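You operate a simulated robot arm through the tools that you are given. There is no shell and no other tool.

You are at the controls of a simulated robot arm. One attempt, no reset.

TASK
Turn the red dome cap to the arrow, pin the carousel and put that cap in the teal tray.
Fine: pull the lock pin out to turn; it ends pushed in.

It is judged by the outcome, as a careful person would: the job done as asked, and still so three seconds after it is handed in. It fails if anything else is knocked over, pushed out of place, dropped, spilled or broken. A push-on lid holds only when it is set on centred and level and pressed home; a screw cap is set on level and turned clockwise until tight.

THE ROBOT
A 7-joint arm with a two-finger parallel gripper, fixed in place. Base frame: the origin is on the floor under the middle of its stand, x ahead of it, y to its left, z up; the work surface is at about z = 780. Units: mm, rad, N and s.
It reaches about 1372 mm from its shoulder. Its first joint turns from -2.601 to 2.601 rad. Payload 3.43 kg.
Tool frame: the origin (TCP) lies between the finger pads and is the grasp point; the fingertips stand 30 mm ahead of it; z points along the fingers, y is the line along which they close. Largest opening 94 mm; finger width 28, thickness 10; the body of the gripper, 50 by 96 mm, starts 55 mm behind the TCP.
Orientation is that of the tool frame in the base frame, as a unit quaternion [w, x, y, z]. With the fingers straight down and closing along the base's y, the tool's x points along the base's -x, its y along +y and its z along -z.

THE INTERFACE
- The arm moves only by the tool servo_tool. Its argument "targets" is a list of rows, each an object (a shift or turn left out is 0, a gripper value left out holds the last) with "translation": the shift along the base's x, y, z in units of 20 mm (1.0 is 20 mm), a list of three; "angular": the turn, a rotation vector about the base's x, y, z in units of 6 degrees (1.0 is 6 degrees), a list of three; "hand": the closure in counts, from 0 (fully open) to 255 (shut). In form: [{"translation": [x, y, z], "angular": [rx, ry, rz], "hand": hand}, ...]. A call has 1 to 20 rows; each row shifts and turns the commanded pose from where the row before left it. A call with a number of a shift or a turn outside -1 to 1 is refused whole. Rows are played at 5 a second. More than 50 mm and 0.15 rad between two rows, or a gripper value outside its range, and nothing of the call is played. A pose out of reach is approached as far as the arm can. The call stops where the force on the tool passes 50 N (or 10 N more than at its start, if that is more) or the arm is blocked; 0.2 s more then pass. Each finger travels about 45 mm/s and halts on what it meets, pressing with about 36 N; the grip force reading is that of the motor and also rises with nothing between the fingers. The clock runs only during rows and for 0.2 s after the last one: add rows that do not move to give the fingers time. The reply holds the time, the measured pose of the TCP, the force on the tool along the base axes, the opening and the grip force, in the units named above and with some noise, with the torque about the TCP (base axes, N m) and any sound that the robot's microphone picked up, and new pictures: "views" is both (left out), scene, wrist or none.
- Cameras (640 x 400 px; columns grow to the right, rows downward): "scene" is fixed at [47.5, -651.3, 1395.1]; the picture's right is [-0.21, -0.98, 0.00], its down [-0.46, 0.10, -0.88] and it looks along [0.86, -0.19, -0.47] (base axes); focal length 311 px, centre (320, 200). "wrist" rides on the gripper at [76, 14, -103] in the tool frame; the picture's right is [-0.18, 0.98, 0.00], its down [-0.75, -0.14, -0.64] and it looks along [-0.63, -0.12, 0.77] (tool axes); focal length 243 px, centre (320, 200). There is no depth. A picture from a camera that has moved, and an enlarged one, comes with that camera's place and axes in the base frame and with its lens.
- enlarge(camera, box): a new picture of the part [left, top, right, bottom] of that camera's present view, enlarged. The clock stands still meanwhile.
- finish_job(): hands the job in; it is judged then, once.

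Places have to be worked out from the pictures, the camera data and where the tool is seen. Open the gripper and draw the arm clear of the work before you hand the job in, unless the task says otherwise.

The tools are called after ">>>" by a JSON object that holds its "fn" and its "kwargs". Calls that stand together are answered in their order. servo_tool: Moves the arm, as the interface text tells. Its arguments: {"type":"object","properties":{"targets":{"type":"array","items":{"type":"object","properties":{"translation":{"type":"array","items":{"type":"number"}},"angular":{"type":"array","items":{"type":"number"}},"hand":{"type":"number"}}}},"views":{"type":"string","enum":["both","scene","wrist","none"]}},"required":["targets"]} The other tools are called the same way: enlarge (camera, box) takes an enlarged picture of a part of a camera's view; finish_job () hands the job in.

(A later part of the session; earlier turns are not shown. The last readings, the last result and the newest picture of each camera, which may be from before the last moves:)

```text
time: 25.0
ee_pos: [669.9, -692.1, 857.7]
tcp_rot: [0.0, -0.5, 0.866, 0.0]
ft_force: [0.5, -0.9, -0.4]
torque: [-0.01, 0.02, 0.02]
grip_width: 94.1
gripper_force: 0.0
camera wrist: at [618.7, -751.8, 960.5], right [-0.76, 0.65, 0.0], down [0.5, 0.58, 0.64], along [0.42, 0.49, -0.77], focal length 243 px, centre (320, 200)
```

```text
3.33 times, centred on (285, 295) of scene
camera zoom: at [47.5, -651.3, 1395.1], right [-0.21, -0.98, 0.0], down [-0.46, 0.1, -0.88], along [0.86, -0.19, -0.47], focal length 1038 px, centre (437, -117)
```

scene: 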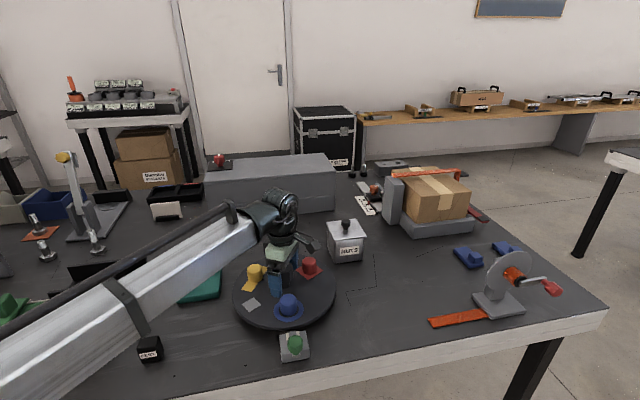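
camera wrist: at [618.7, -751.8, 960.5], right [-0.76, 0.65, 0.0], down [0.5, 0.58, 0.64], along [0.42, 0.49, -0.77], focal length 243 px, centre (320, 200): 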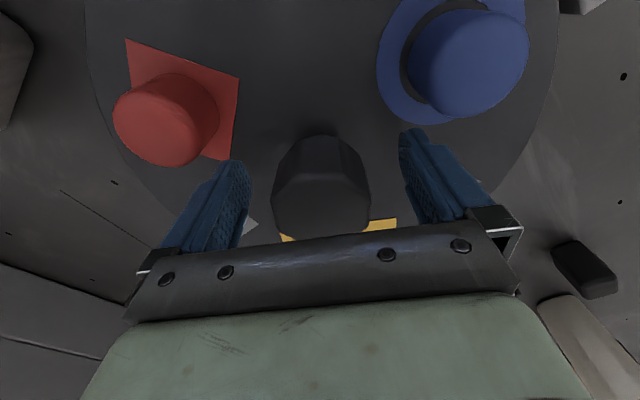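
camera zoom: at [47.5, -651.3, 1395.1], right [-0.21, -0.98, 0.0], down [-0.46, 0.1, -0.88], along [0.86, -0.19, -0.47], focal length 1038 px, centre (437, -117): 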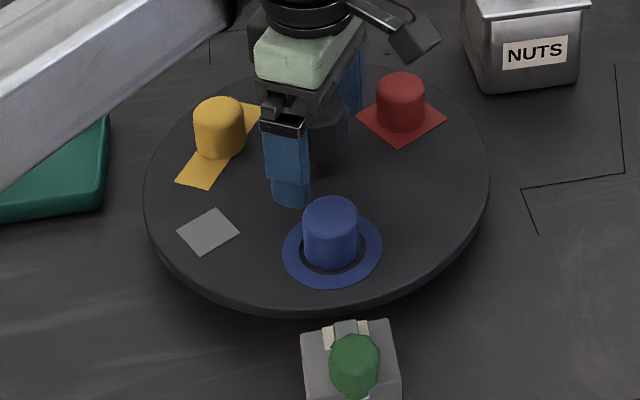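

The hub sits centred between the fingers, and they are clear of the caps. Closing on it now.

>>> {"fn": "servo_tool", "kwargs": {"targets": [{"hand": 255}, {"hand": 255}, {"hand": 255}, {"hand": 255}, {"hand": 255}, {"hand": 255}]}}

>>> {"fn": "enlarge", "kwargs": {"camera": "wrist", "box": [200, 80, 440, 280]}}

>>> {"fn": "enlarge", "kwargs": {"camera": "scene", "box": [225, 235, 345, 355]}}

```text
time: 26.4
ee_pos: [668.9, -691.2, 857.6]
tcp_rot: [0.0, -0.5, 0.866, 0.0]
ft_force: [-4.1, 1.8, -2.0]
torque: [0.03, -0.02, -0.01]
grip_width: 49.8
gripper_force: 44.7
camera wrist: at [618.4, -751.7, 960.5], right [-0.76, 0.65, 0.0], down [0.5, 0.58, 0.64], along [0.42, 0.49, -0.77], focal length 243 px, centre (320, 200)
```

scene: 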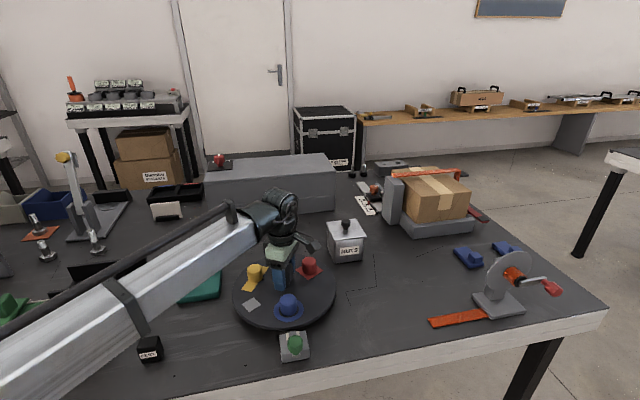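
wrist: 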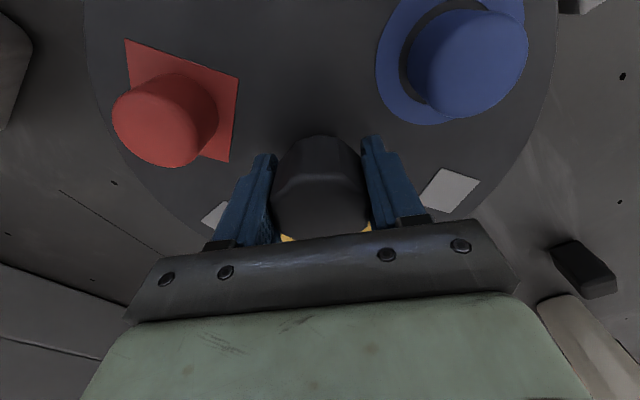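

```text
2.00 times, centred on (320, 180) of wrist
camera zoom: at [618.4, -751.7, 960.5], right [-0.76, 0.65, 0.0], down [0.5, 0.58, 0.64], along [0.42, 0.49, -0.77], focal length 485 px, centre (320, 240)
```

zoom: 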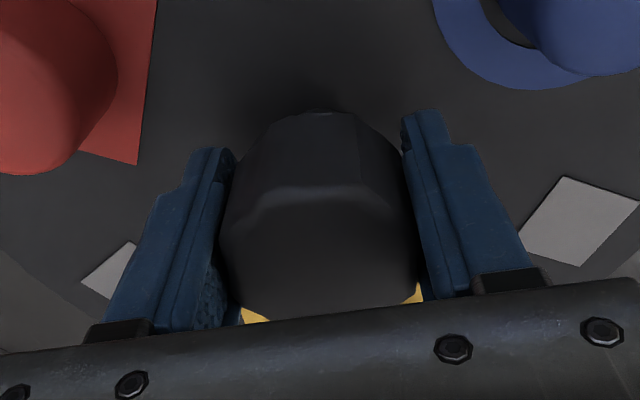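

```text
3.33 times, centred on (285, 295) of scene
camera zoom: at [47.5, -651.3, 1395.1], right [-0.21, -0.98, 0.0], down [-0.46, 0.1, -0.88], along [0.86, -0.19, -0.47], focal length 1038 px, centre (437, -117)
```

zoom: 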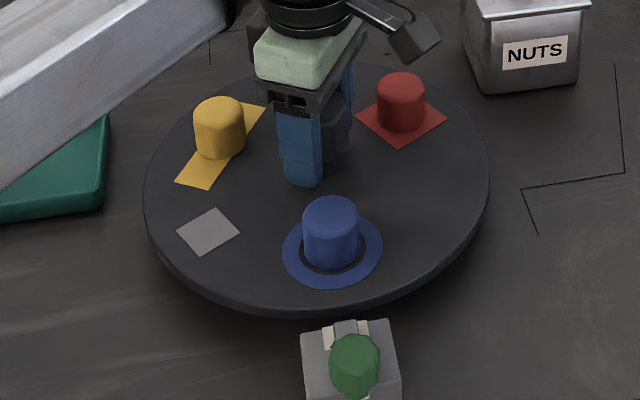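

Gripped at 49.8 mm with little side load, and the disc has not shifted. I'll test with a 12° clockwise turn first.

>>> {"fn": "servo_tool", "kwargs": {"targets": [{"angular": [0, 0, -0.5]}, {"angular": [0, 0, -0.5]}, {"angular": [0, 0, -0.5]}, {"angular": [0, 0, -0.5]}, {"angular": [0, 0, 0]}]}}

>>> {"fn": "enlarge", "kwargs": {"camera": "scene", "box": [225, 235, 345, 355]}}

```text
time: 27.6
ee_pos: [668.9, -693.1, 858.3]
tcp_rot: [0.0, -0.406, 0.914, 0.0]
ft_force: [-8.3, -0.2, 12.2]
torque: [0.65, -0.13, 0.03]
grip_width: 49.8
gripper_force: 45.1
camera wrist: at [606.9, -739.5, 960.5], right [-0.61, 0.8, 0.0], down [0.61, 0.47, 0.64], along [0.51, 0.39, -0.77], focal length 243 px, centre (320, 200)
```

scene: 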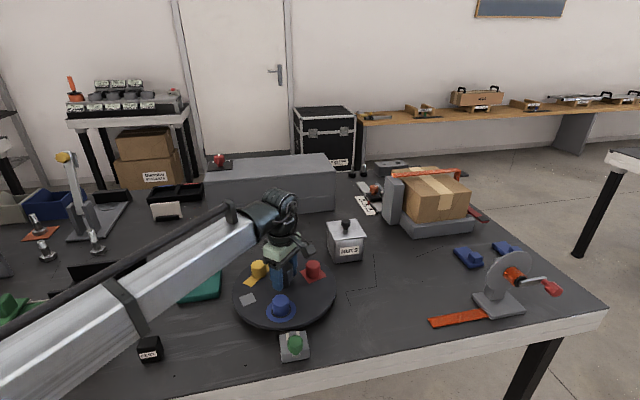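
wrist: 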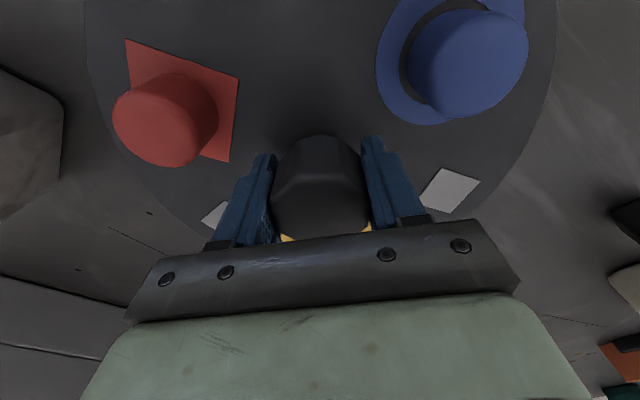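

```text
3.33 times, centred on (285, 295) of scene
camera zoom: at [47.5, -651.3, 1395.1], right [-0.21, -0.98, 0.0], down [-0.46, 0.1, -0.88], along [0.86, -0.19, -0.47], focal length 1038 px, centre (437, -117)
```

zoom: 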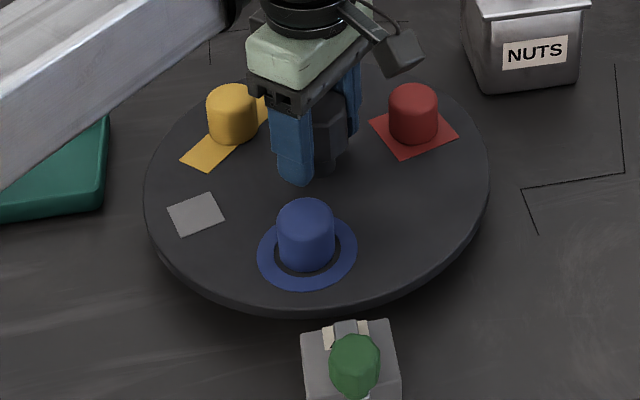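

The carousel turns with the gripper, in the right direction. I'll continue clockwise by another 54° in slow steps and check the loads.

>>> {"fn": "servo_tool", "kwargs": {"targets": [{"angular": [0, 0, -0.6]}, {"angular": [0, 0, -0.6]}, {"angular": [0, 0, -0.6]}, {"angular": [0, 0, -0.6]}, {"angular": [0, 0, -0.6]}, {"angular": [0, 0, -0.6]}, {"angular": [0, 0, -0.6]}, {"angular": [0, 0, -0.6]}, {"angular": [0, 0, -0.6]}, {"angular": [0, 0, -0.6]}, {"angular": [0, 0, -0.6]}, {"angular": [0, 0, -0.6]}, {"angular": [0, 0, -0.6]}, {"angular": [0, 0, -0.6]}, {"angular": [0, 0, -0.6]}, {"angular": [0, 0, 0]}]}}

>>> {"fn": "enlarge", "kwargs": {"camera": "scene", "box": [225, 235, 345, 355]}}

```text
time: 31.0
ee_pos: [667.9, -688.7, 857.4]
tcp_rot: [-0.001, 0.052, 0.999, 0.001]
ft_force: [-25.6, 20.9, 2.1]
torque: [-0.54, -1.21, 0.11]
grip_width: 49.5
gripper_force: 45.0
camera wrist: at [594.1, -669.0, 960.6], right [0.29, 0.96, 0.0], down [0.74, -0.22, 0.64], along [0.61, -0.18, -0.77], focal length 243 px, centre (320, 200)
```

scene: 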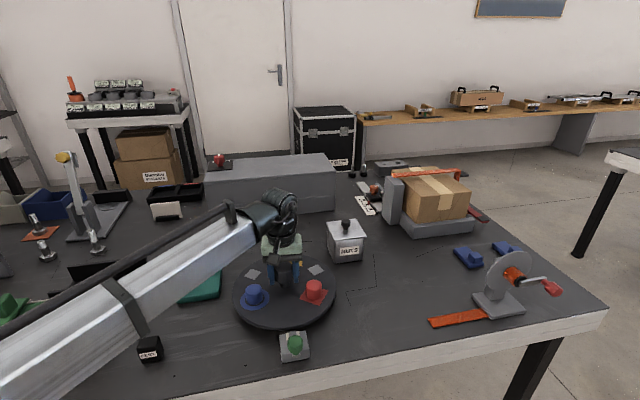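
wrist: 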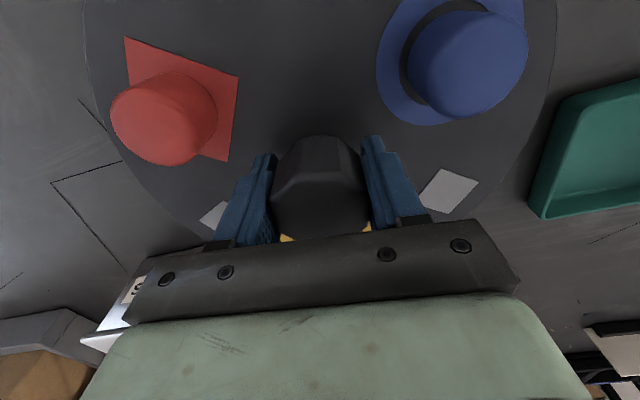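

```text
3.33 times, centred on (285, 295) of scene
camera zoom: at [47.5, -651.3, 1395.1], right [-0.21, -0.98, 0.0], down [-0.46, 0.1, -0.88], along [0.86, -0.19, -0.47], focal length 1038 px, centre (437, -117)
```

zoom: 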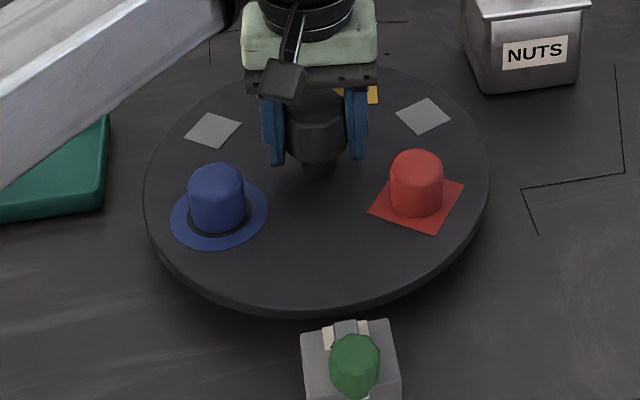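

At 66° of rotation the side loads have reached about 33 N, so I'll shift the grip command slightly (-x, +y) to relax them and see the effect.

>>> {"fn": "servo_tool", "kwargs": {"targets": [{"translation": [-0.06, 0.05, 0]}, {"translation": [0, 0, 0]}], "views": "none"}}

```text
time: 31.6
ee_pos: [668.6, -690.8, 856.7]
tcp_rot: [-0.001, 0.052, 0.999, 0.001]
ft_force: [-14.9, 14.4, 1.0]
torque: [0.54, 0.16, 0.02]
grip_width: 49.4
gripper_force: 44.4
```

The loads are dropping. I'll apply a bit more of the same correction, then continue the clockwise turn by 42°.

>>> {"fn": "servo_tool", "kwargs": {"targets": [{"translation": [-0.07, 0.08, 0]}, {"angular": [0, 0, -0.5]}, {"angular": [0, 0, -0.5]}, {"angular": [0, 0, -0.5]}, {"angular": [0, 0, -0.5]}, {"angular": [0, 0, -0.5]}, {"angular": [0, 0, -0.5]}, {"angular": [0, 0, -0.5]}, {"angular": [0, 0, -0.5]}, {"angular": [0, 0, -0.5]}, {"angular": [0, 0, -0.5]}, {"angular": [0, 0, -0.5]}, {"angular": [0, 0, -0.5]}, {"angular": [0, 0, -0.5]}, {"angular": [0, 0, -0.5]}, {"angular": [0, 0, 0]}]}}

>>> {"fn": "enlarge", "kwargs": {"camera": "scene", "box": [225, 235, 345, 355]}}

```text
time: 35.0
ee_pos: [668.7, -687.8, 857.3]
tcp_rot: [0.003, 0.408, 0.913, 0.0]
ft_force: [40.8, -3.5, 25.0]
torque: [-0.02, 0.75, -0.03]
grip_width: 49.7
gripper_force: 44.6
camera wrist: at [627.8, -623.3, 959.7], right [0.85, 0.52, 0.0], down [0.4, -0.65, 0.65], along [0.34, -0.55, -0.76], focal length 243 px, centre (320, 200)
```

scene: 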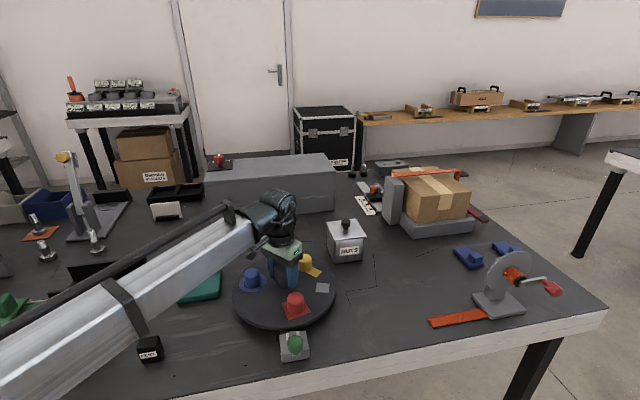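
wrist: 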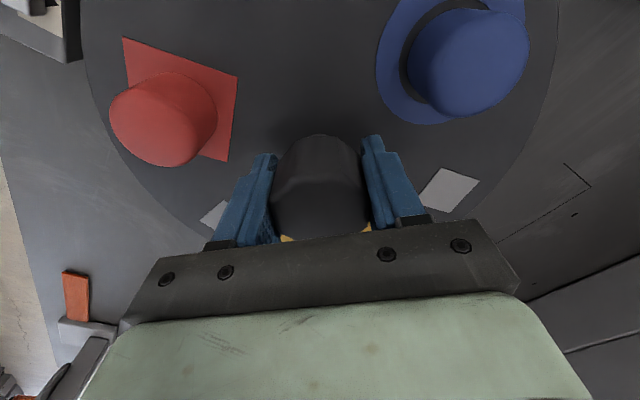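

```text
3.33 times, centred on (285, 295) of scene
camera zoom: at [47.5, -651.3, 1395.1], right [-0.21, -0.98, 0.0], down [-0.46, 0.1, -0.88], along [0.86, -0.19, -0.47], focal length 1038 px, centre (437, -117)
```

zoom: 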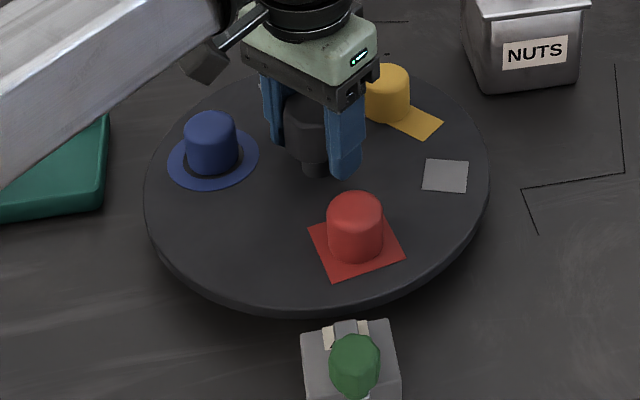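

The yaw is now -48°, so 108° has been turned, but the loads are at 41 N x and 25 N z. I'll relax those first.

>>> {"fn": "servo_tool", "kwargs": {"targets": [{"translation": [0.1, 0, 0.05]}, {"translation": [0.06, 0, 0]}, {"translation": [0, 0, 0]}], "views": "none"}}

```text
time: 35.8
ee_pos: [668.6, -687.7, 857.9]
tcp_rot: [-0.001, 0.408, 0.913, 0.0]
ft_force: [15.9, 1.1, 3.0]
torque: [-0.71, -0.79, 0.03]
grip_width: 49.6
gripper_force: 44.6
```

The loads have relaxed. Next comes the final 12° clockwise, with a little more +x relief.

>>> {"fn": "servo_tool", "kwargs": {"targets": [{"translation": [0.08, 0, 0]}, {"angular": [0, 0, -0.4]}, {"angular": [0, 0, -0.4]}, {"angular": [0, 0, -0.4]}, {"angular": [0, 0, -0.4]}, {"angular": [0, 0, -0.4]}, {"angular": [0, 0, 0]}]}}

>>> {"fn": "enlarge", "kwargs": {"camera": "scene", "box": [225, 235, 345, 355]}}

```text
time: 37.4
ee_pos: [668.8, -688.6, 857.0]
tcp_rot: [-0.002, 0.501, 0.866, 0.0]
ft_force: [-28.2, 11.6, -22.7]
torque: [-0.32, -0.81, -0.07]
grip_width: 49.7
gripper_force: 44.9
camera wrist: at [643.7, -616.4, 960.4], right [0.94, 0.33, 0.0], down [0.26, -0.73, 0.64], along [0.21, -0.6, -0.77], focal length 243 px, centre (320, 200)
```

scene: 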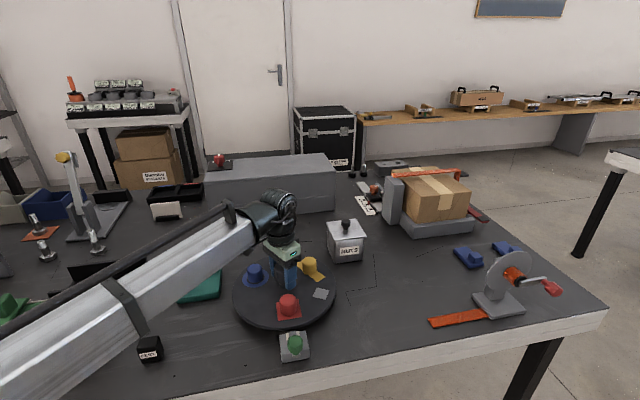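
wrist: 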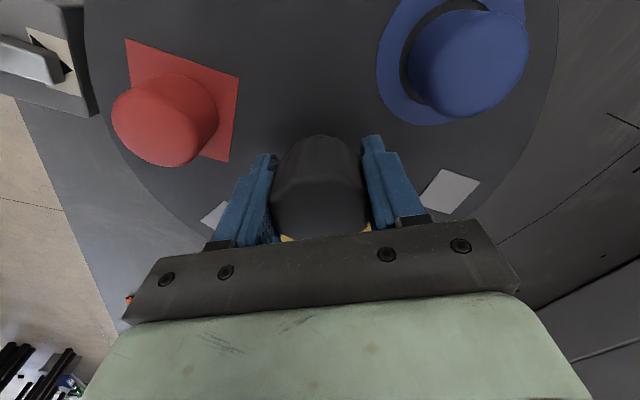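

```text
3.33 times, centred on (285, 295) of scene
camera zoom: at [47.5, -651.3, 1395.1], right [-0.21, -0.98, 0.0], down [-0.46, 0.1, -0.88], along [0.86, -0.19, -0.47], focal length 1038 px, centre (437, -117)
```

zoom: 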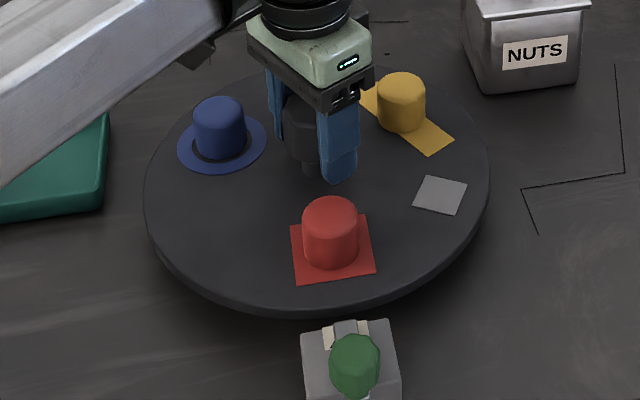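

The red cap now sits where the blue cap was at the pin, and the total turn is 120°. I'll relax the side loads before opening so that nothing jerks the carousel.

>>> {"fn": "servo_tool", "kwargs": {"targets": [{"translation": [-0.1, 0.05, -0.05]}, {"translation": [0, 0, 0]}, {"translation": [0, 0, 0]}], "views": "none"}}

```text
time: 38.2
ee_pos: [668.9, -688.9, 857.3]
tcp_rot: [0.0, 0.5, 0.866, 0.0]
ft_force: [-16.2, -4.5, -8.3]
torque: [1.12, 0.47, -0.01]
grip_width: 49.6
gripper_force: 44.9
```

Loads are small now. One more small x relief, and then I open the fingers.

>>> {"fn": "servo_tool", "kwargs": {"targets": [{"translation": [-0.08, -0.02, -0.02]}, {"translation": [0, 0, 0]}, {"hand": 0}, {"hand": 0}, {"hand": 0}, {"hand": 0}]}}

>>> {"fn": "enlarge", "kwargs": {"camera": "scene", "box": [225, 235, 345, 355]}}

```text
time: 39.6
ee_pos: [666.3, -688.8, 857.0]
tcp_rot: [0.0, 0.5, 0.866, 0.0]
ft_force: [0.4, 0.4, 0.6]
torque: [0.0, -0.04, 0.03]
grip_width: 94.6
gripper_force: 0.1
camera wrist: at [641.8, -616.2, 959.7], right [0.94, 0.33, 0.0], down [0.25, -0.72, 0.64], along [0.21, -0.61, -0.77], focal length 243 px, centre (320, 200)
```

scene: 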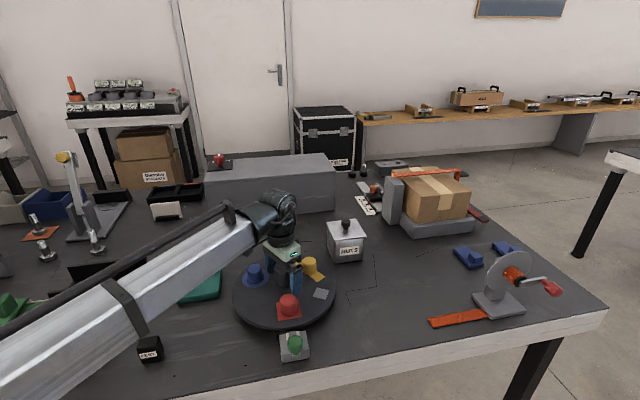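
wrist: 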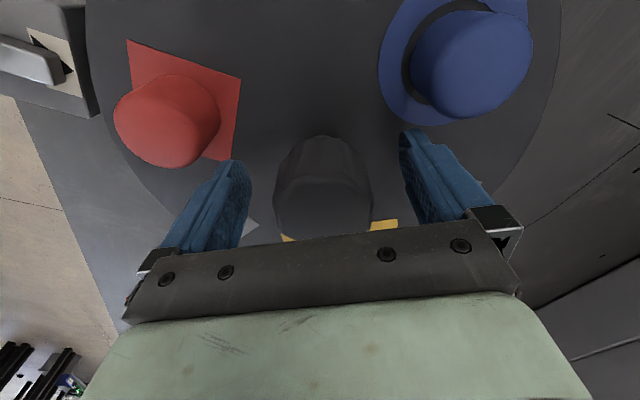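

```text
3.33 times, centred on (285, 295) of scene
camera zoom: at [47.5, -651.3, 1395.1], right [-0.21, -0.98, 0.0], down [-0.46, 0.1, -0.88], along [0.86, -0.19, -0.47], focal length 1038 px, centre (437, -117)
```

zoom: 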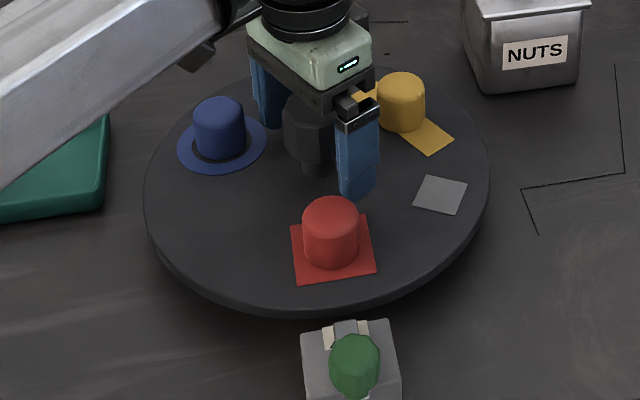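

The carousel stayed put when released. I'll rise, rotate back to the original yaw and return above the pin knob at about [469, -690].

>>> {"fn": "servo_tool", "kwargs": {"targets": [{"translation": [0, 0, 0.8]}, {"translation": [0, 0, 1]}, {"translation": [0, 0, 1]}, {"translation": [0, 0, 1]}, {"translation": [0, 0, 1]}, {"translation": [0, 0, 1]}, {"translation": [-0.5, 0, 0], "angular": [0, 0, 1]}, {"translation": [-1, 0, 0], "angular": [0, 0, 1]}, {"translation": [-1, 0, 0], "angular": [0, 0, 1]}, {"translation": [-1, 0, 0], "angular": [0, 0, 1]}, {"translation": [-1, -0.07, 0], "angular": [0, 0, 1]}, {"translation": [-1, 0, 0], "angular": [0, 0, 1]}, {"translation": [-1, 0, 0], "angular": [0, 0, 1]}, {"translation": [-1, 0, 0], "angular": [0, 0, 1]}, {"translation": [-1, 0, -0.5], "angular": [0, 0, 1]}, {"translation": [-1, 0, -0.5], "angular": [0, 0, 1]}, {"translation": [-0.35, 0, -0.5]}, {"translation": [0, 0, 0]}]}}

>>> {"fn": "enlarge", "kwargs": {"camera": "wrist", "box": [220, 60, 420, 260]}}

>>> {"fn": "enlarge", "kwargs": {"camera": "scene", "box": [225, 240, 345, 360]}}

```text
time: 43.4
ee_pos: [470.9, -688.8, 943.8]
tcp_rot: [-0.001, 0.0, 1.0, 0.0]
ft_force: [-0.6, 0.0, -0.2]
torque: [-0.05, 0.02, 0.01]
grip_width: 94.0
gripper_force: 0.0
camera wrist: at [395.4, -676.5, 1046.1], right [0.18, 0.98, 0.0], down [0.75, -0.14, 0.64], along [0.63, -0.12, -0.77], focal length 243 px, centre (320, 200)
```

scene: 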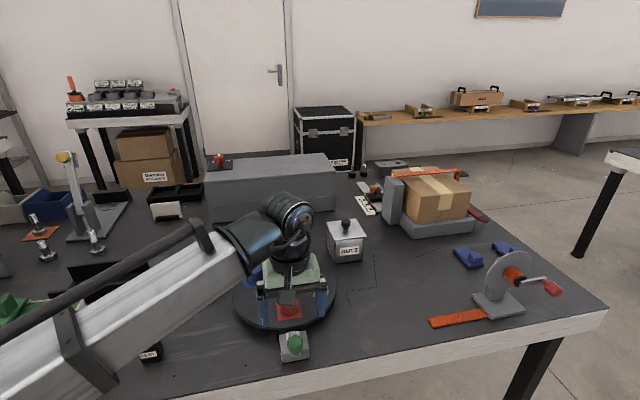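
wrist: 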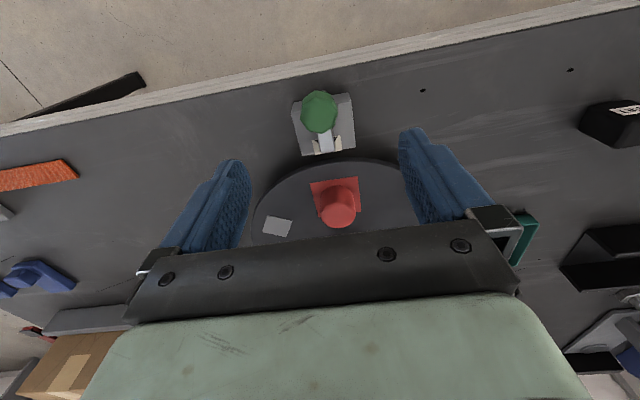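

```text
2.00 times, centred on (320, 160) of wrist
camera zoom: at [395.4, -676.5, 1046.1], right [0.18, 0.98, 0.0], down [0.75, -0.14, 0.64], along [0.63, -0.12, -0.77], focal length 485 px, centre (320, 280)
```

zoom: 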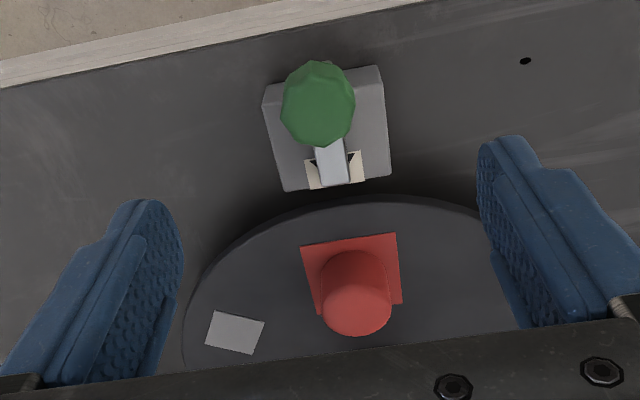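

```text
3.33 times, centred on (285, 300) of scene
camera zoom: at [47.5, -651.3, 1395.1], right [-0.21, -0.98, 0.0], down [-0.46, 0.1, -0.88], along [0.86, -0.19, -0.47], focal length 1038 px, centre (437, -133)
```

zoom: 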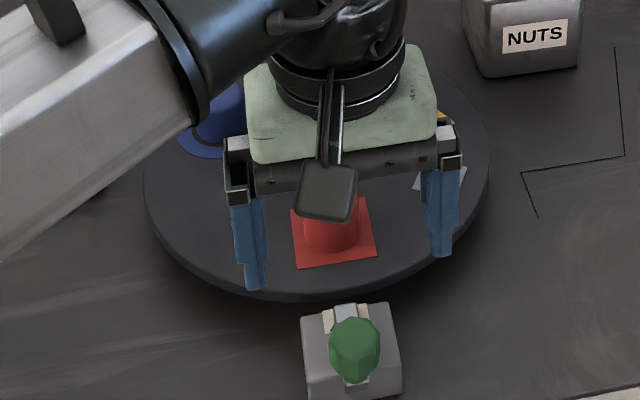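

The pin bar lines up with the red station and the knob is at about [471, -690]. I'll descend to z ≈ 848, keeping the tips above the block, and grip the knob.

>>> {"fn": "servo_tool", "kwargs": {"targets": [{"translation": [0, -0.06, -0.9]}, {"translation": [0, 0, -0.9]}, {"translation": [0, 0, -0.9]}, {"translation": [0, 0, -0.9]}, {"translation": [0, 0, -0.7]}, {"translation": [0, 0, -0.45]}, {"translation": [0, 0, 0]}], "views": "wrist"}}

>>> {"fn": "enlarge", "kwargs": {"camera": "wrist", "box": [220, 60, 420, 260]}}

```text
time: 45.0
ee_pos: [471.5, -691.1, 848.5]
tcp_rot: [-0.001, -0.001, 1.0, -0.001]
ft_force: [-0.1, 0.1, 0.3]
torque: [-0.03, 0.02, -0.01]
grip_width: 94.1
gripper_force: 0.0
camera wrist: at [394.7, -677.4, 951.9], right [0.18, 0.98, 0.0], down [0.75, -0.14, 0.64], along [0.63, -0.12, -0.77], focal length 243 px, centre (320, 200)
```

wrist: 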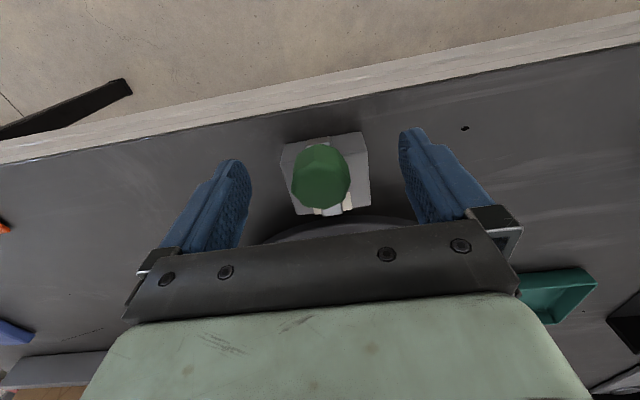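

```text
2.00 times, centred on (320, 160) of wrist
camera zoom: at [394.7, -677.4, 951.9], right [0.18, 0.98, 0.0], down [0.75, -0.14, 0.64], along [0.63, -0.12, -0.77], focal length 485 px, centre (320, 280)
```

zoom: 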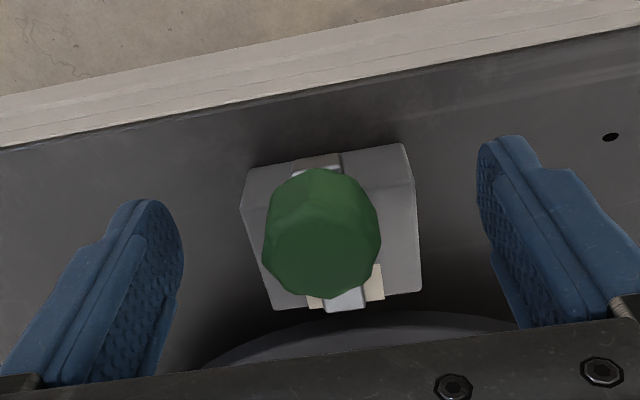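

The knob is close to centred between the fingers. I'll close on it now.

>>> {"fn": "servo_tool", "kwargs": {"targets": [{"hand": 150}, {"hand": 150}, {"hand": 255}, {"hand": 255}, {"hand": 255}, {"hand": 255}, {"hand": 255}], "views": "wrist"}}

```text
time: 46.6
ee_pos: [471.5, -690.3, 849.1]
tcp_rot: [0.001, 0.001, 1.0, 0.0]
ft_force: [-0.1, 7.0, -2.0]
torque: [-0.05, 0.06, -0.03]
grip_width: 31.2
gripper_force: 45.0
camera wrist: at [394.7, -676.8, 951.9], right [0.18, 0.98, 0.0], down [0.75, -0.14, 0.64], along [0.63, -0.12, -0.77], focal length 243 px, centre (320, 200)
```

wrist: 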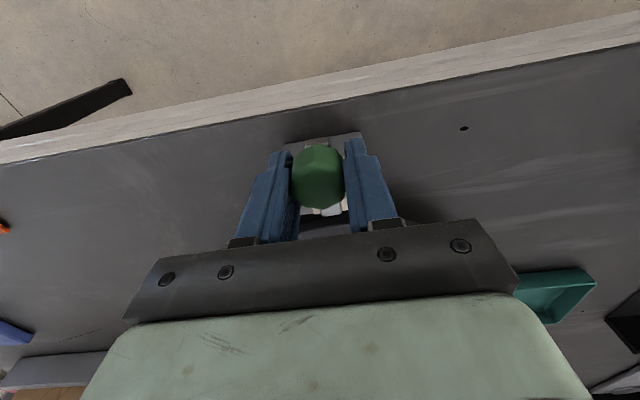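

Gripped at 31.2 mm with light loads. I'll push the pin in along +x by about 20 mm first and watch the forces.

>>> {"fn": "servo_tool", "kwargs": {"targets": [{"translation": [0.2, 0.01, 0]}, {"translation": [0.2, 0.01, 0]}, {"translation": [0.2, 0.01, 0]}, {"translation": [0.2, 0.01, 0]}, {"translation": [0, 0, 0]}], "views": "wrist"}}

>>> {"fn": "enlarge", "kwargs": {"camera": "wrist", "box": [220, 60, 420, 260]}}

```text
time: 47.8
ee_pos: [486.2, -690.6, 849.8]
tcp_rot: [0.0, 0.0, 1.0, -0.001]
ft_force: [-0.3, 2.8, 19.0]
torque: [0.18, 0.88, 0.01]
grip_width: 31.1
gripper_force: 45.0
camera wrist: at [410.3, -676.5, 951.9], right [0.18, 0.98, 0.0], down [0.75, -0.14, 0.64], along [0.63, -0.12, -0.77], focal length 243 px, centre (320, 200)
```

wrist: 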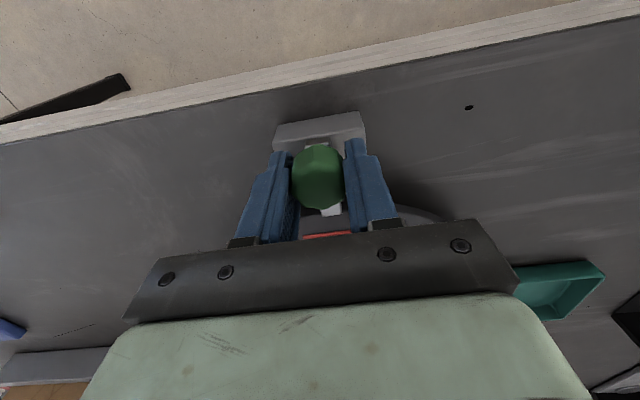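

```text
2.00 times, centred on (320, 160) of wrist
camera zoom: at [410.3, -676.5, 951.9], right [0.18, 0.98, 0.0], down [0.75, -0.14, 0.64], along [0.63, -0.12, -0.77], focal length 485 px, centre (320, 280)
```

zoom: 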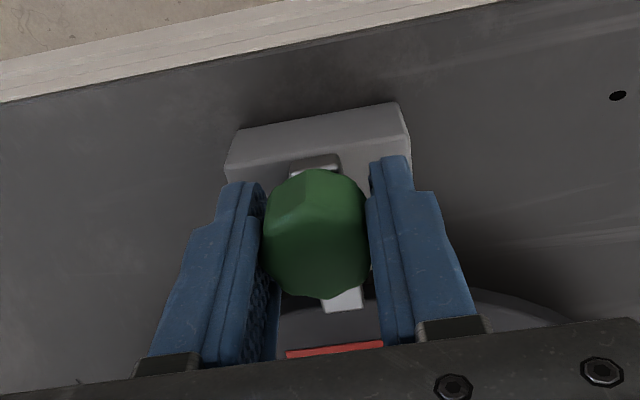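

The pin slides in freely, with x force near zero and the tip now reaching the disc rim. I'll push the remaining ≈16 mm in small steps.

>>> {"fn": "servo_tool", "kwargs": {"targets": [{"translation": [0.12, 0, 0.04]}, {"translation": [0.12, 0, 0]}, {"translation": [0.12, 0, 0]}, {"translation": [0.12, 0, 0]}, {"translation": [0.12, 0, 0]}, {"translation": [0, 0, 0]}], "views": "wrist"}}

>>> {"fn": "enlarge", "kwargs": {"camera": "wrist", "box": [220, 60, 420, 260]}}

```text
time: 49.2
ee_pos: [499.1, -691.6, 849.4]
tcp_rot: [0.001, 0.0, 1.0, -0.001]
ft_force: [2.3, 4.2, 23.4]
torque: [0.05, 0.38, 0.02]
grip_width: 31.2
gripper_force: 45.0
camera wrist: at [422.2, -676.7, 951.8], right [0.18, 0.98, 0.0], down [0.75, -0.14, 0.64], along [0.63, -0.12, -0.77], focal length 243 px, centre (320, 200)
```

wrist: 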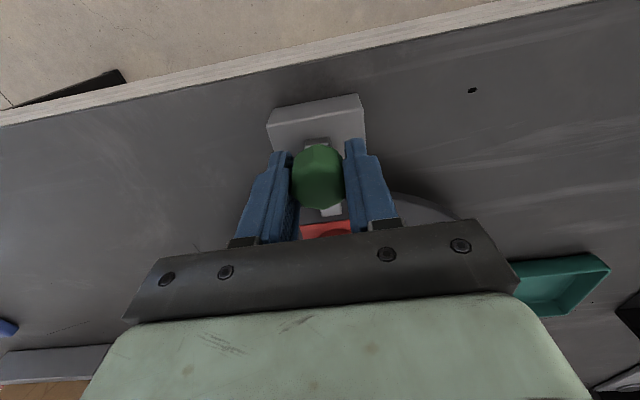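

```text
2.00 times, centred on (320, 160) of wrist
camera zoom: at [422.2, -676.7, 951.8], right [0.18, 0.98, 0.0], down [0.75, -0.14, 0.64], along [0.63, -0.12, -0.77], focal length 485 px, centre (320, 280)
```

zoom: 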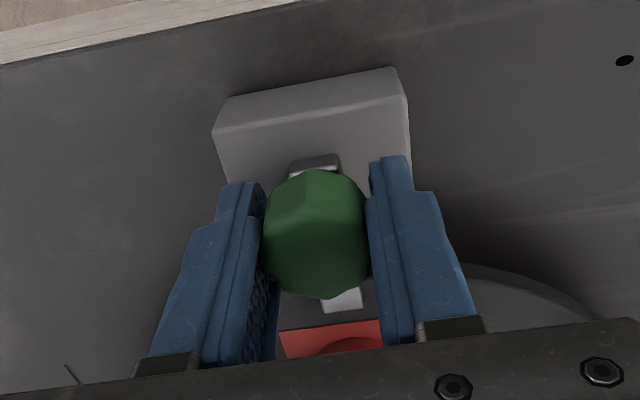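

At x ≈ 499 there's still no stop. I'll push on with small steps until the x force rises, which marks pushed fully home.

>>> {"fn": "servo_tool", "kwargs": {"targets": [{"translation": [0.08, 0, 0.04]}, {"translation": [0.08, 0, 0]}, {"translation": [0.06, 0, 0]}, {"translation": [0, 0, 0]}], "views": "none"}}

```text
time: 50.2
ee_pos: [500.8, -689.6, 849.7]
tcp_rot: [-0.002, 0.001, 1.0, 0.0]
ft_force: [-17.4, 3.7, -5.9]
torque: [-0.05, -1.01, 0.01]
grip_width: 30.9
gripper_force: 44.5
```

The x force is -17 N at x ≈ 501, the pin's original seated position. One more small nudge confirms the hard stop, then I relax and release.

>>> {"fn": "servo_tool", "kwargs": {"targets": [{"translation": [0.06, 0, 0]}, {"translation": [0, 0, 0]}], "views": "wrist"}}

>>> {"fn": "enlarge", "kwargs": {"camera": "wrist", "box": [220, 60, 420, 260]}}

```text
time: 50.8
ee_pos: [501.9, -689.4, 848.3]
tcp_rot: [-0.003, 0.001, 1.0, 0.001]
ft_force: [-39.4, 10.4, -19.8]
torque: [-0.32, -1.27, -0.08]
grip_width: 30.8
gripper_force: 45.0
camera wrist: at [425.4, -676.9, 952.2], right [0.19, 0.98, 0.0], down [0.76, -0.14, 0.64], along [0.63, -0.12, -0.77], focal length 243 px, centre (320, 200)
```

wrist: 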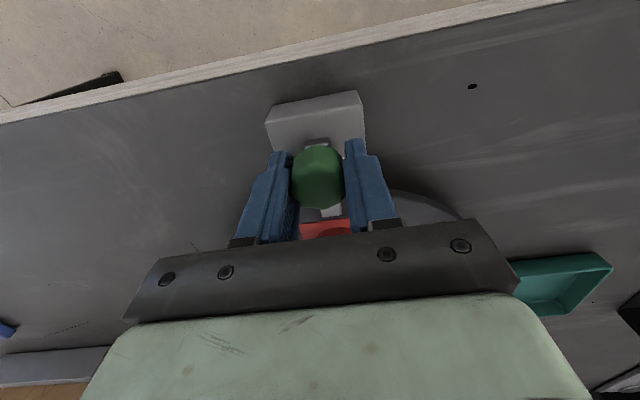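

```text
2.00 times, centred on (320, 160) of wrist
camera zoom: at [425.4, -676.9, 952.2], right [0.19, 0.98, 0.0], down [0.76, -0.14, 0.64], along [0.63, -0.12, -0.77], focal length 485 px, centre (320, 280)
```

zoom: 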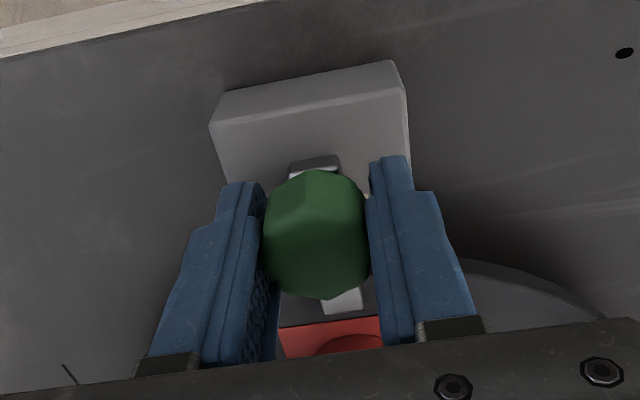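

Hard stop confirmed: -39 N with no further travel. I'll ease the command back about 2 mm to zero the load without pulling the pin, then open.

>>> {"fn": "servo_tool", "kwargs": {"targets": [{"translation": [-0.09, 0.03, -0.03]}, {"translation": [0, 0, 0]}, {"hand": 100}, {"hand": 0}, {"hand": 0}, {"hand": 0}], "views": "wrist"}}

>>> {"fn": "enlarge", "kwargs": {"camera": "wrist", "box": [220, 60, 420, 260]}}

```text
time: 52.2
ee_pos: [502.8, -689.8, 849.3]
tcp_rot: [0.0, 0.0, 1.0, 0.0]
ft_force: [0.1, 0.5, 0.7]
torque: [0.03, 0.0, 0.0]
grip_width: 94.0
gripper_force: 0.0
camera wrist: at [426.8, -676.2, 951.6], right [0.18, 0.98, 0.0], down [0.75, -0.14, 0.64], along [0.63, -0.12, -0.77], focal length 243 px, centre (320, 200)
```

wrist: 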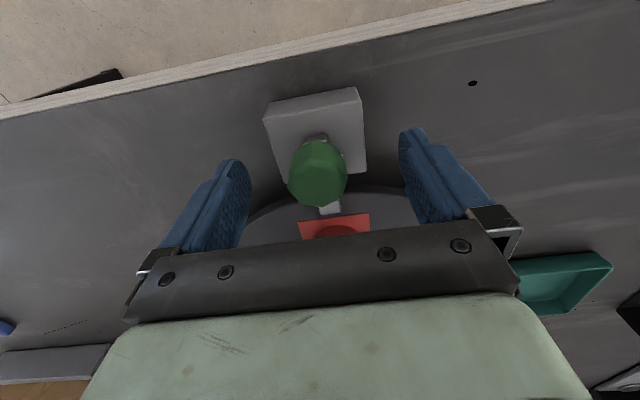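

```text
2.00 times, centred on (320, 160) of wrist
camera zoom: at [426.8, -676.2, 951.6], right [0.18, 0.98, 0.0], down [0.75, -0.14, 0.64], along [0.63, -0.12, -0.77], focal length 485 px, centre (320, 280)
```

zoom: 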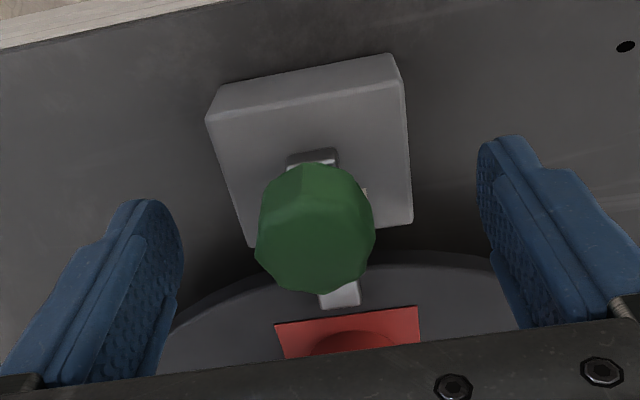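

The pin stays pushed in with its tip over the disc. Next I rise and move over the red cap to measure it.

>>> {"fn": "servo_tool", "kwargs": {"targets": [{"translation": [0, 0, 1]}, {"translation": [0, 0, 1]}, {"translation": [0, 0, 1]}, {"translation": [0, 0, 1]}, {"translation": [0, 0, 1]}, {"translation": [0.4, 0, 0.5]}, {"translation": [0.8, 0, 0]}, {"translation": [0.8, 0, 0]}, {"translation": [0.8, 0, 0]}, {"translation": [0.6, 0, 0]}, {"translation": [0, 0, 0]}]}}

>>> {"fn": "enlarge", "kwargs": {"camera": "wrist", "box": [220, 40, 420, 240]}}

>>> {"fn": "enlarge", "kwargs": {"camera": "scene", "box": [225, 245, 345, 365]}}

```text
time: 54.6
ee_pos: [570.8, -689.2, 959.2]
tcp_rot: [0.0, 0.0, 1.0, 0.0]
ft_force: [0.0, 0.1, -0.8]
torque: [-0.03, 0.01, -0.01]
grip_width: 93.8
gripper_force: 0.0
camera wrist: at [494.0, -676.2, 1061.5], right [0.18, 0.98, 0.0], down [0.75, -0.14, 0.64], along [0.63, -0.12, -0.77], focal length 243 px, centre (320, 200)
```

scene: 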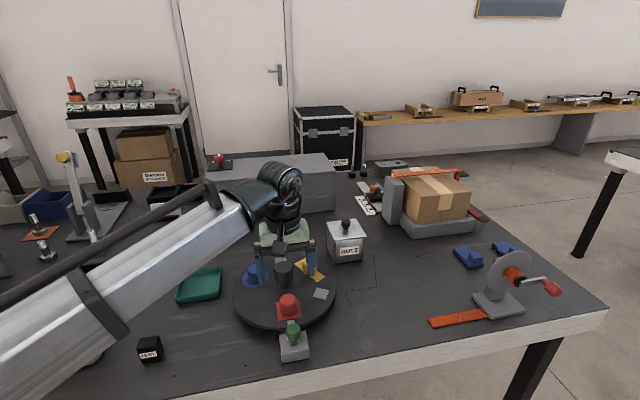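
wrist: 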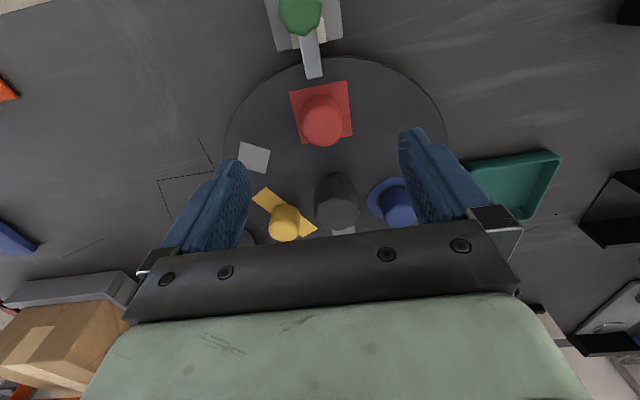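

```text
2.00 times, centred on (320, 140) of wrist
camera zoom: at [494.0, -676.2, 1061.5], right [0.18, 0.98, 0.0], down [0.75, -0.14, 0.64], along [0.63, -0.12, -0.77], focal length 485 px, centre (320, 320)
```

zoom: 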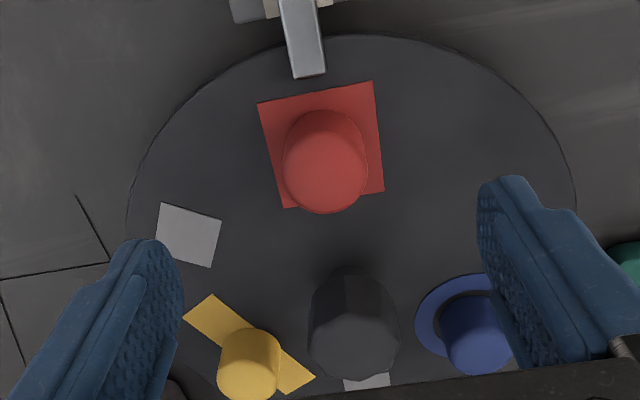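

```text
3.33 times, centred on (285, 305) of scene
camera zoom: at [47.5, -651.3, 1395.1], right [-0.21, -0.98, 0.0], down [-0.46, 0.1, -0.88], along [0.86, -0.19, -0.47], focal length 1038 px, centre (437, -150)
```

zoom: 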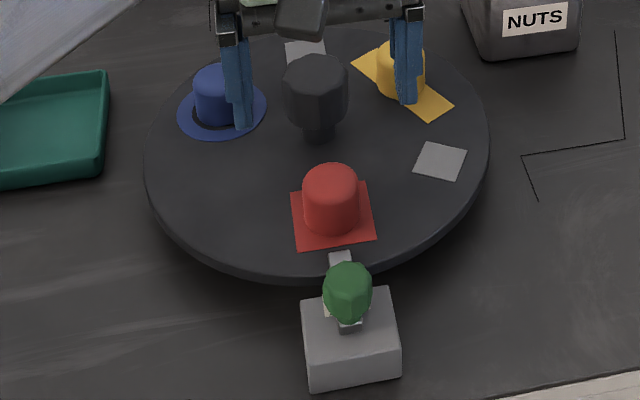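

The red cap sits at the arrow with the pin in, centred at about [584, -690], diameter ≈ 39 mm and top at z ≈ 842. I'll line up over it and descend to z ≈ 846, so the tips stay just above the disc.

>>> {"fn": "servo_tool", "kwargs": {"targets": [{"translation": [0.65, -0.03, -0.5]}, {"translation": [0, 0, -1]}, {"translation": [0, 0, -1]}, {"translation": [0, 0, -1]}, {"translation": [0, 0, -0.9]}, {"translation": [0, 0, -0.7]}, {"translation": [0, 0, 0]}]}}

>>> {"fn": "enlarge", "kwargs": {"camera": "wrist", "box": [220, 60, 420, 260]}}

>>> {"fn": "enlarge", "kwargs": {"camera": "scene", "box": [225, 245, 345, 365]}}

```text
time: 56.2
ee_pos: [582.5, -691.0, 855.1]
tcp_rot: [-0.001, 0.001, 1.0, 0.0]
ft_force: [0.4, -0.2, -0.4]
torque: [-0.03, 0.0, 0.01]
grip_width: 94.1
gripper_force: 0.0
camera wrist: at [506.4, -677.8, 957.7], right [0.18, 0.98, 0.0], down [0.75, -0.14, 0.64], along [0.63, -0.12, -0.77], focal length 243 px, centre (320, 200)
```

scene: 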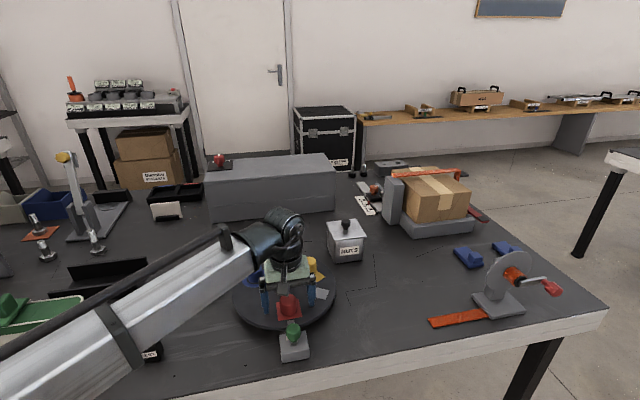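
wrist: 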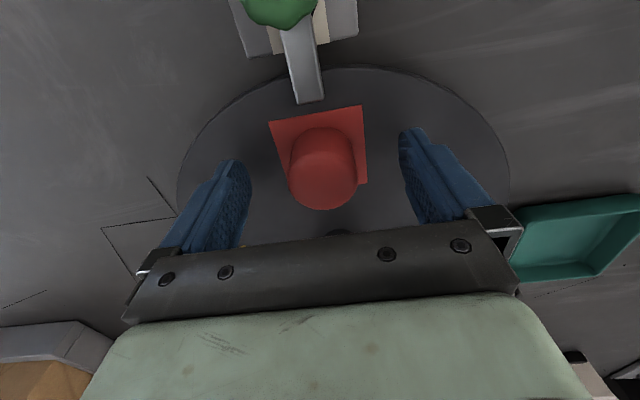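

```text
2.00 times, centred on (320, 160) of wrist
camera zoom: at [506.4, -677.8, 957.7], right [0.18, 0.98, 0.0], down [0.75, -0.14, 0.64], along [0.63, -0.12, -0.77], focal length 485 px, centre (320, 280)
```

zoom: 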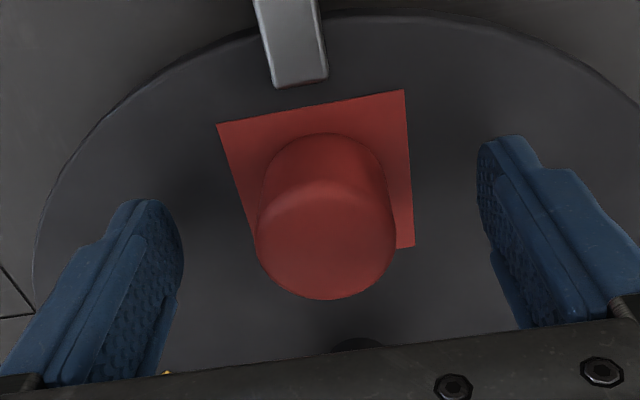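

```text
3.33 times, centred on (285, 305) of scene
camera zoom: at [47.5, -651.3, 1395.1], right [-0.21, -0.98, 0.0], down [-0.46, 0.1, -0.88], along [0.86, -0.19, -0.47], focal length 1038 px, centre (437, -150)
```

zoom: 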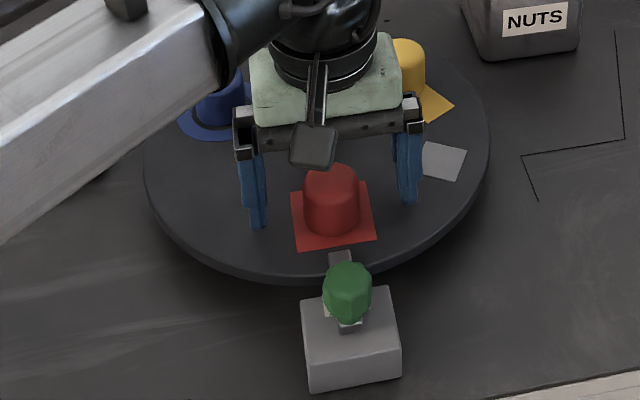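

The cap is nearly centred between the fingers. I'll drop the last 9 mm with a 2 mm x adjustment, then close on it.

>>> {"fn": "servo_tool", "kwargs": {"targets": [{"translation": [0.1, 0, -0.25]}, {"translation": [0, 0, -0.2]}, {"translation": [0, 0, 0]}, {"hand": 120}, {"hand": 120}, {"hand": 255}, {"hand": 255}, {"hand": 255}, {"hand": 255}, {"hand": 255}]}}

>>> {"fn": "enlarge", "kwargs": {"camera": "wrist", "box": [220, 60, 420, 260]}}

>>> {"fn": "enlarge", "kwargs": {"camera": "scene", "box": [225, 245, 345, 365]}}

```text
time: 58.4
ee_pos: [585.1, -690.4, 846.8]
tcp_rot: [0.0, 0.0, 1.0, -0.001]
ft_force: [0.0, 0.4, -0.1]
torque: [0.02, -0.04, 0.05]
grip_width: 38.5
gripper_force: 35.8
camera wrist: at [509.4, -677.2, 949.1], right [0.18, 0.98, 0.0], down [0.75, -0.14, 0.64], along [0.63, -0.12, -0.77], focal length 243 px, centre (320, 200)
```

scene: 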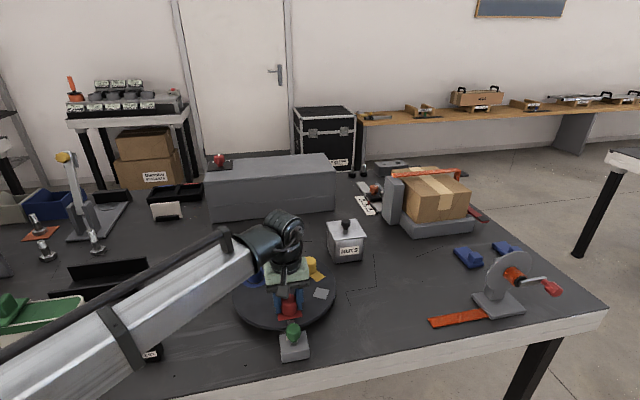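
wrist: 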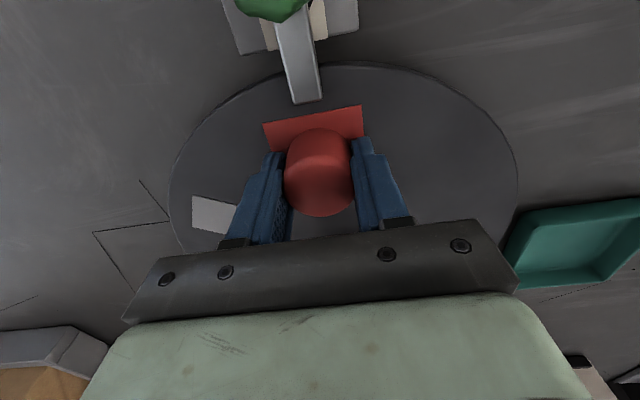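

```text
2.00 times, centred on (320, 160) of wrist
camera zoom: at [509.4, -677.2, 949.1], right [0.18, 0.98, 0.0], down [0.75, -0.14, 0.64], along [0.63, -0.12, -0.77], focal length 485 px, centre (320, 280)
```

zoom: 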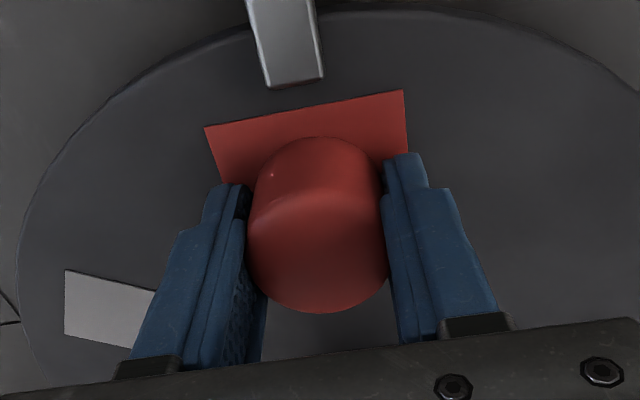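

```text
3.33 times, centred on (285, 305) of scene
camera zoom: at [47.5, -651.3, 1395.1], right [-0.21, -0.98, 0.0], down [-0.46, 0.1, -0.88], along [0.86, -0.19, -0.47], focal length 1038 px, centre (437, -150)
```

zoom: 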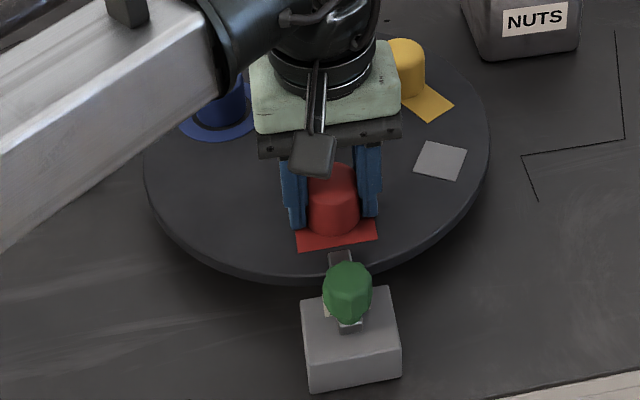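

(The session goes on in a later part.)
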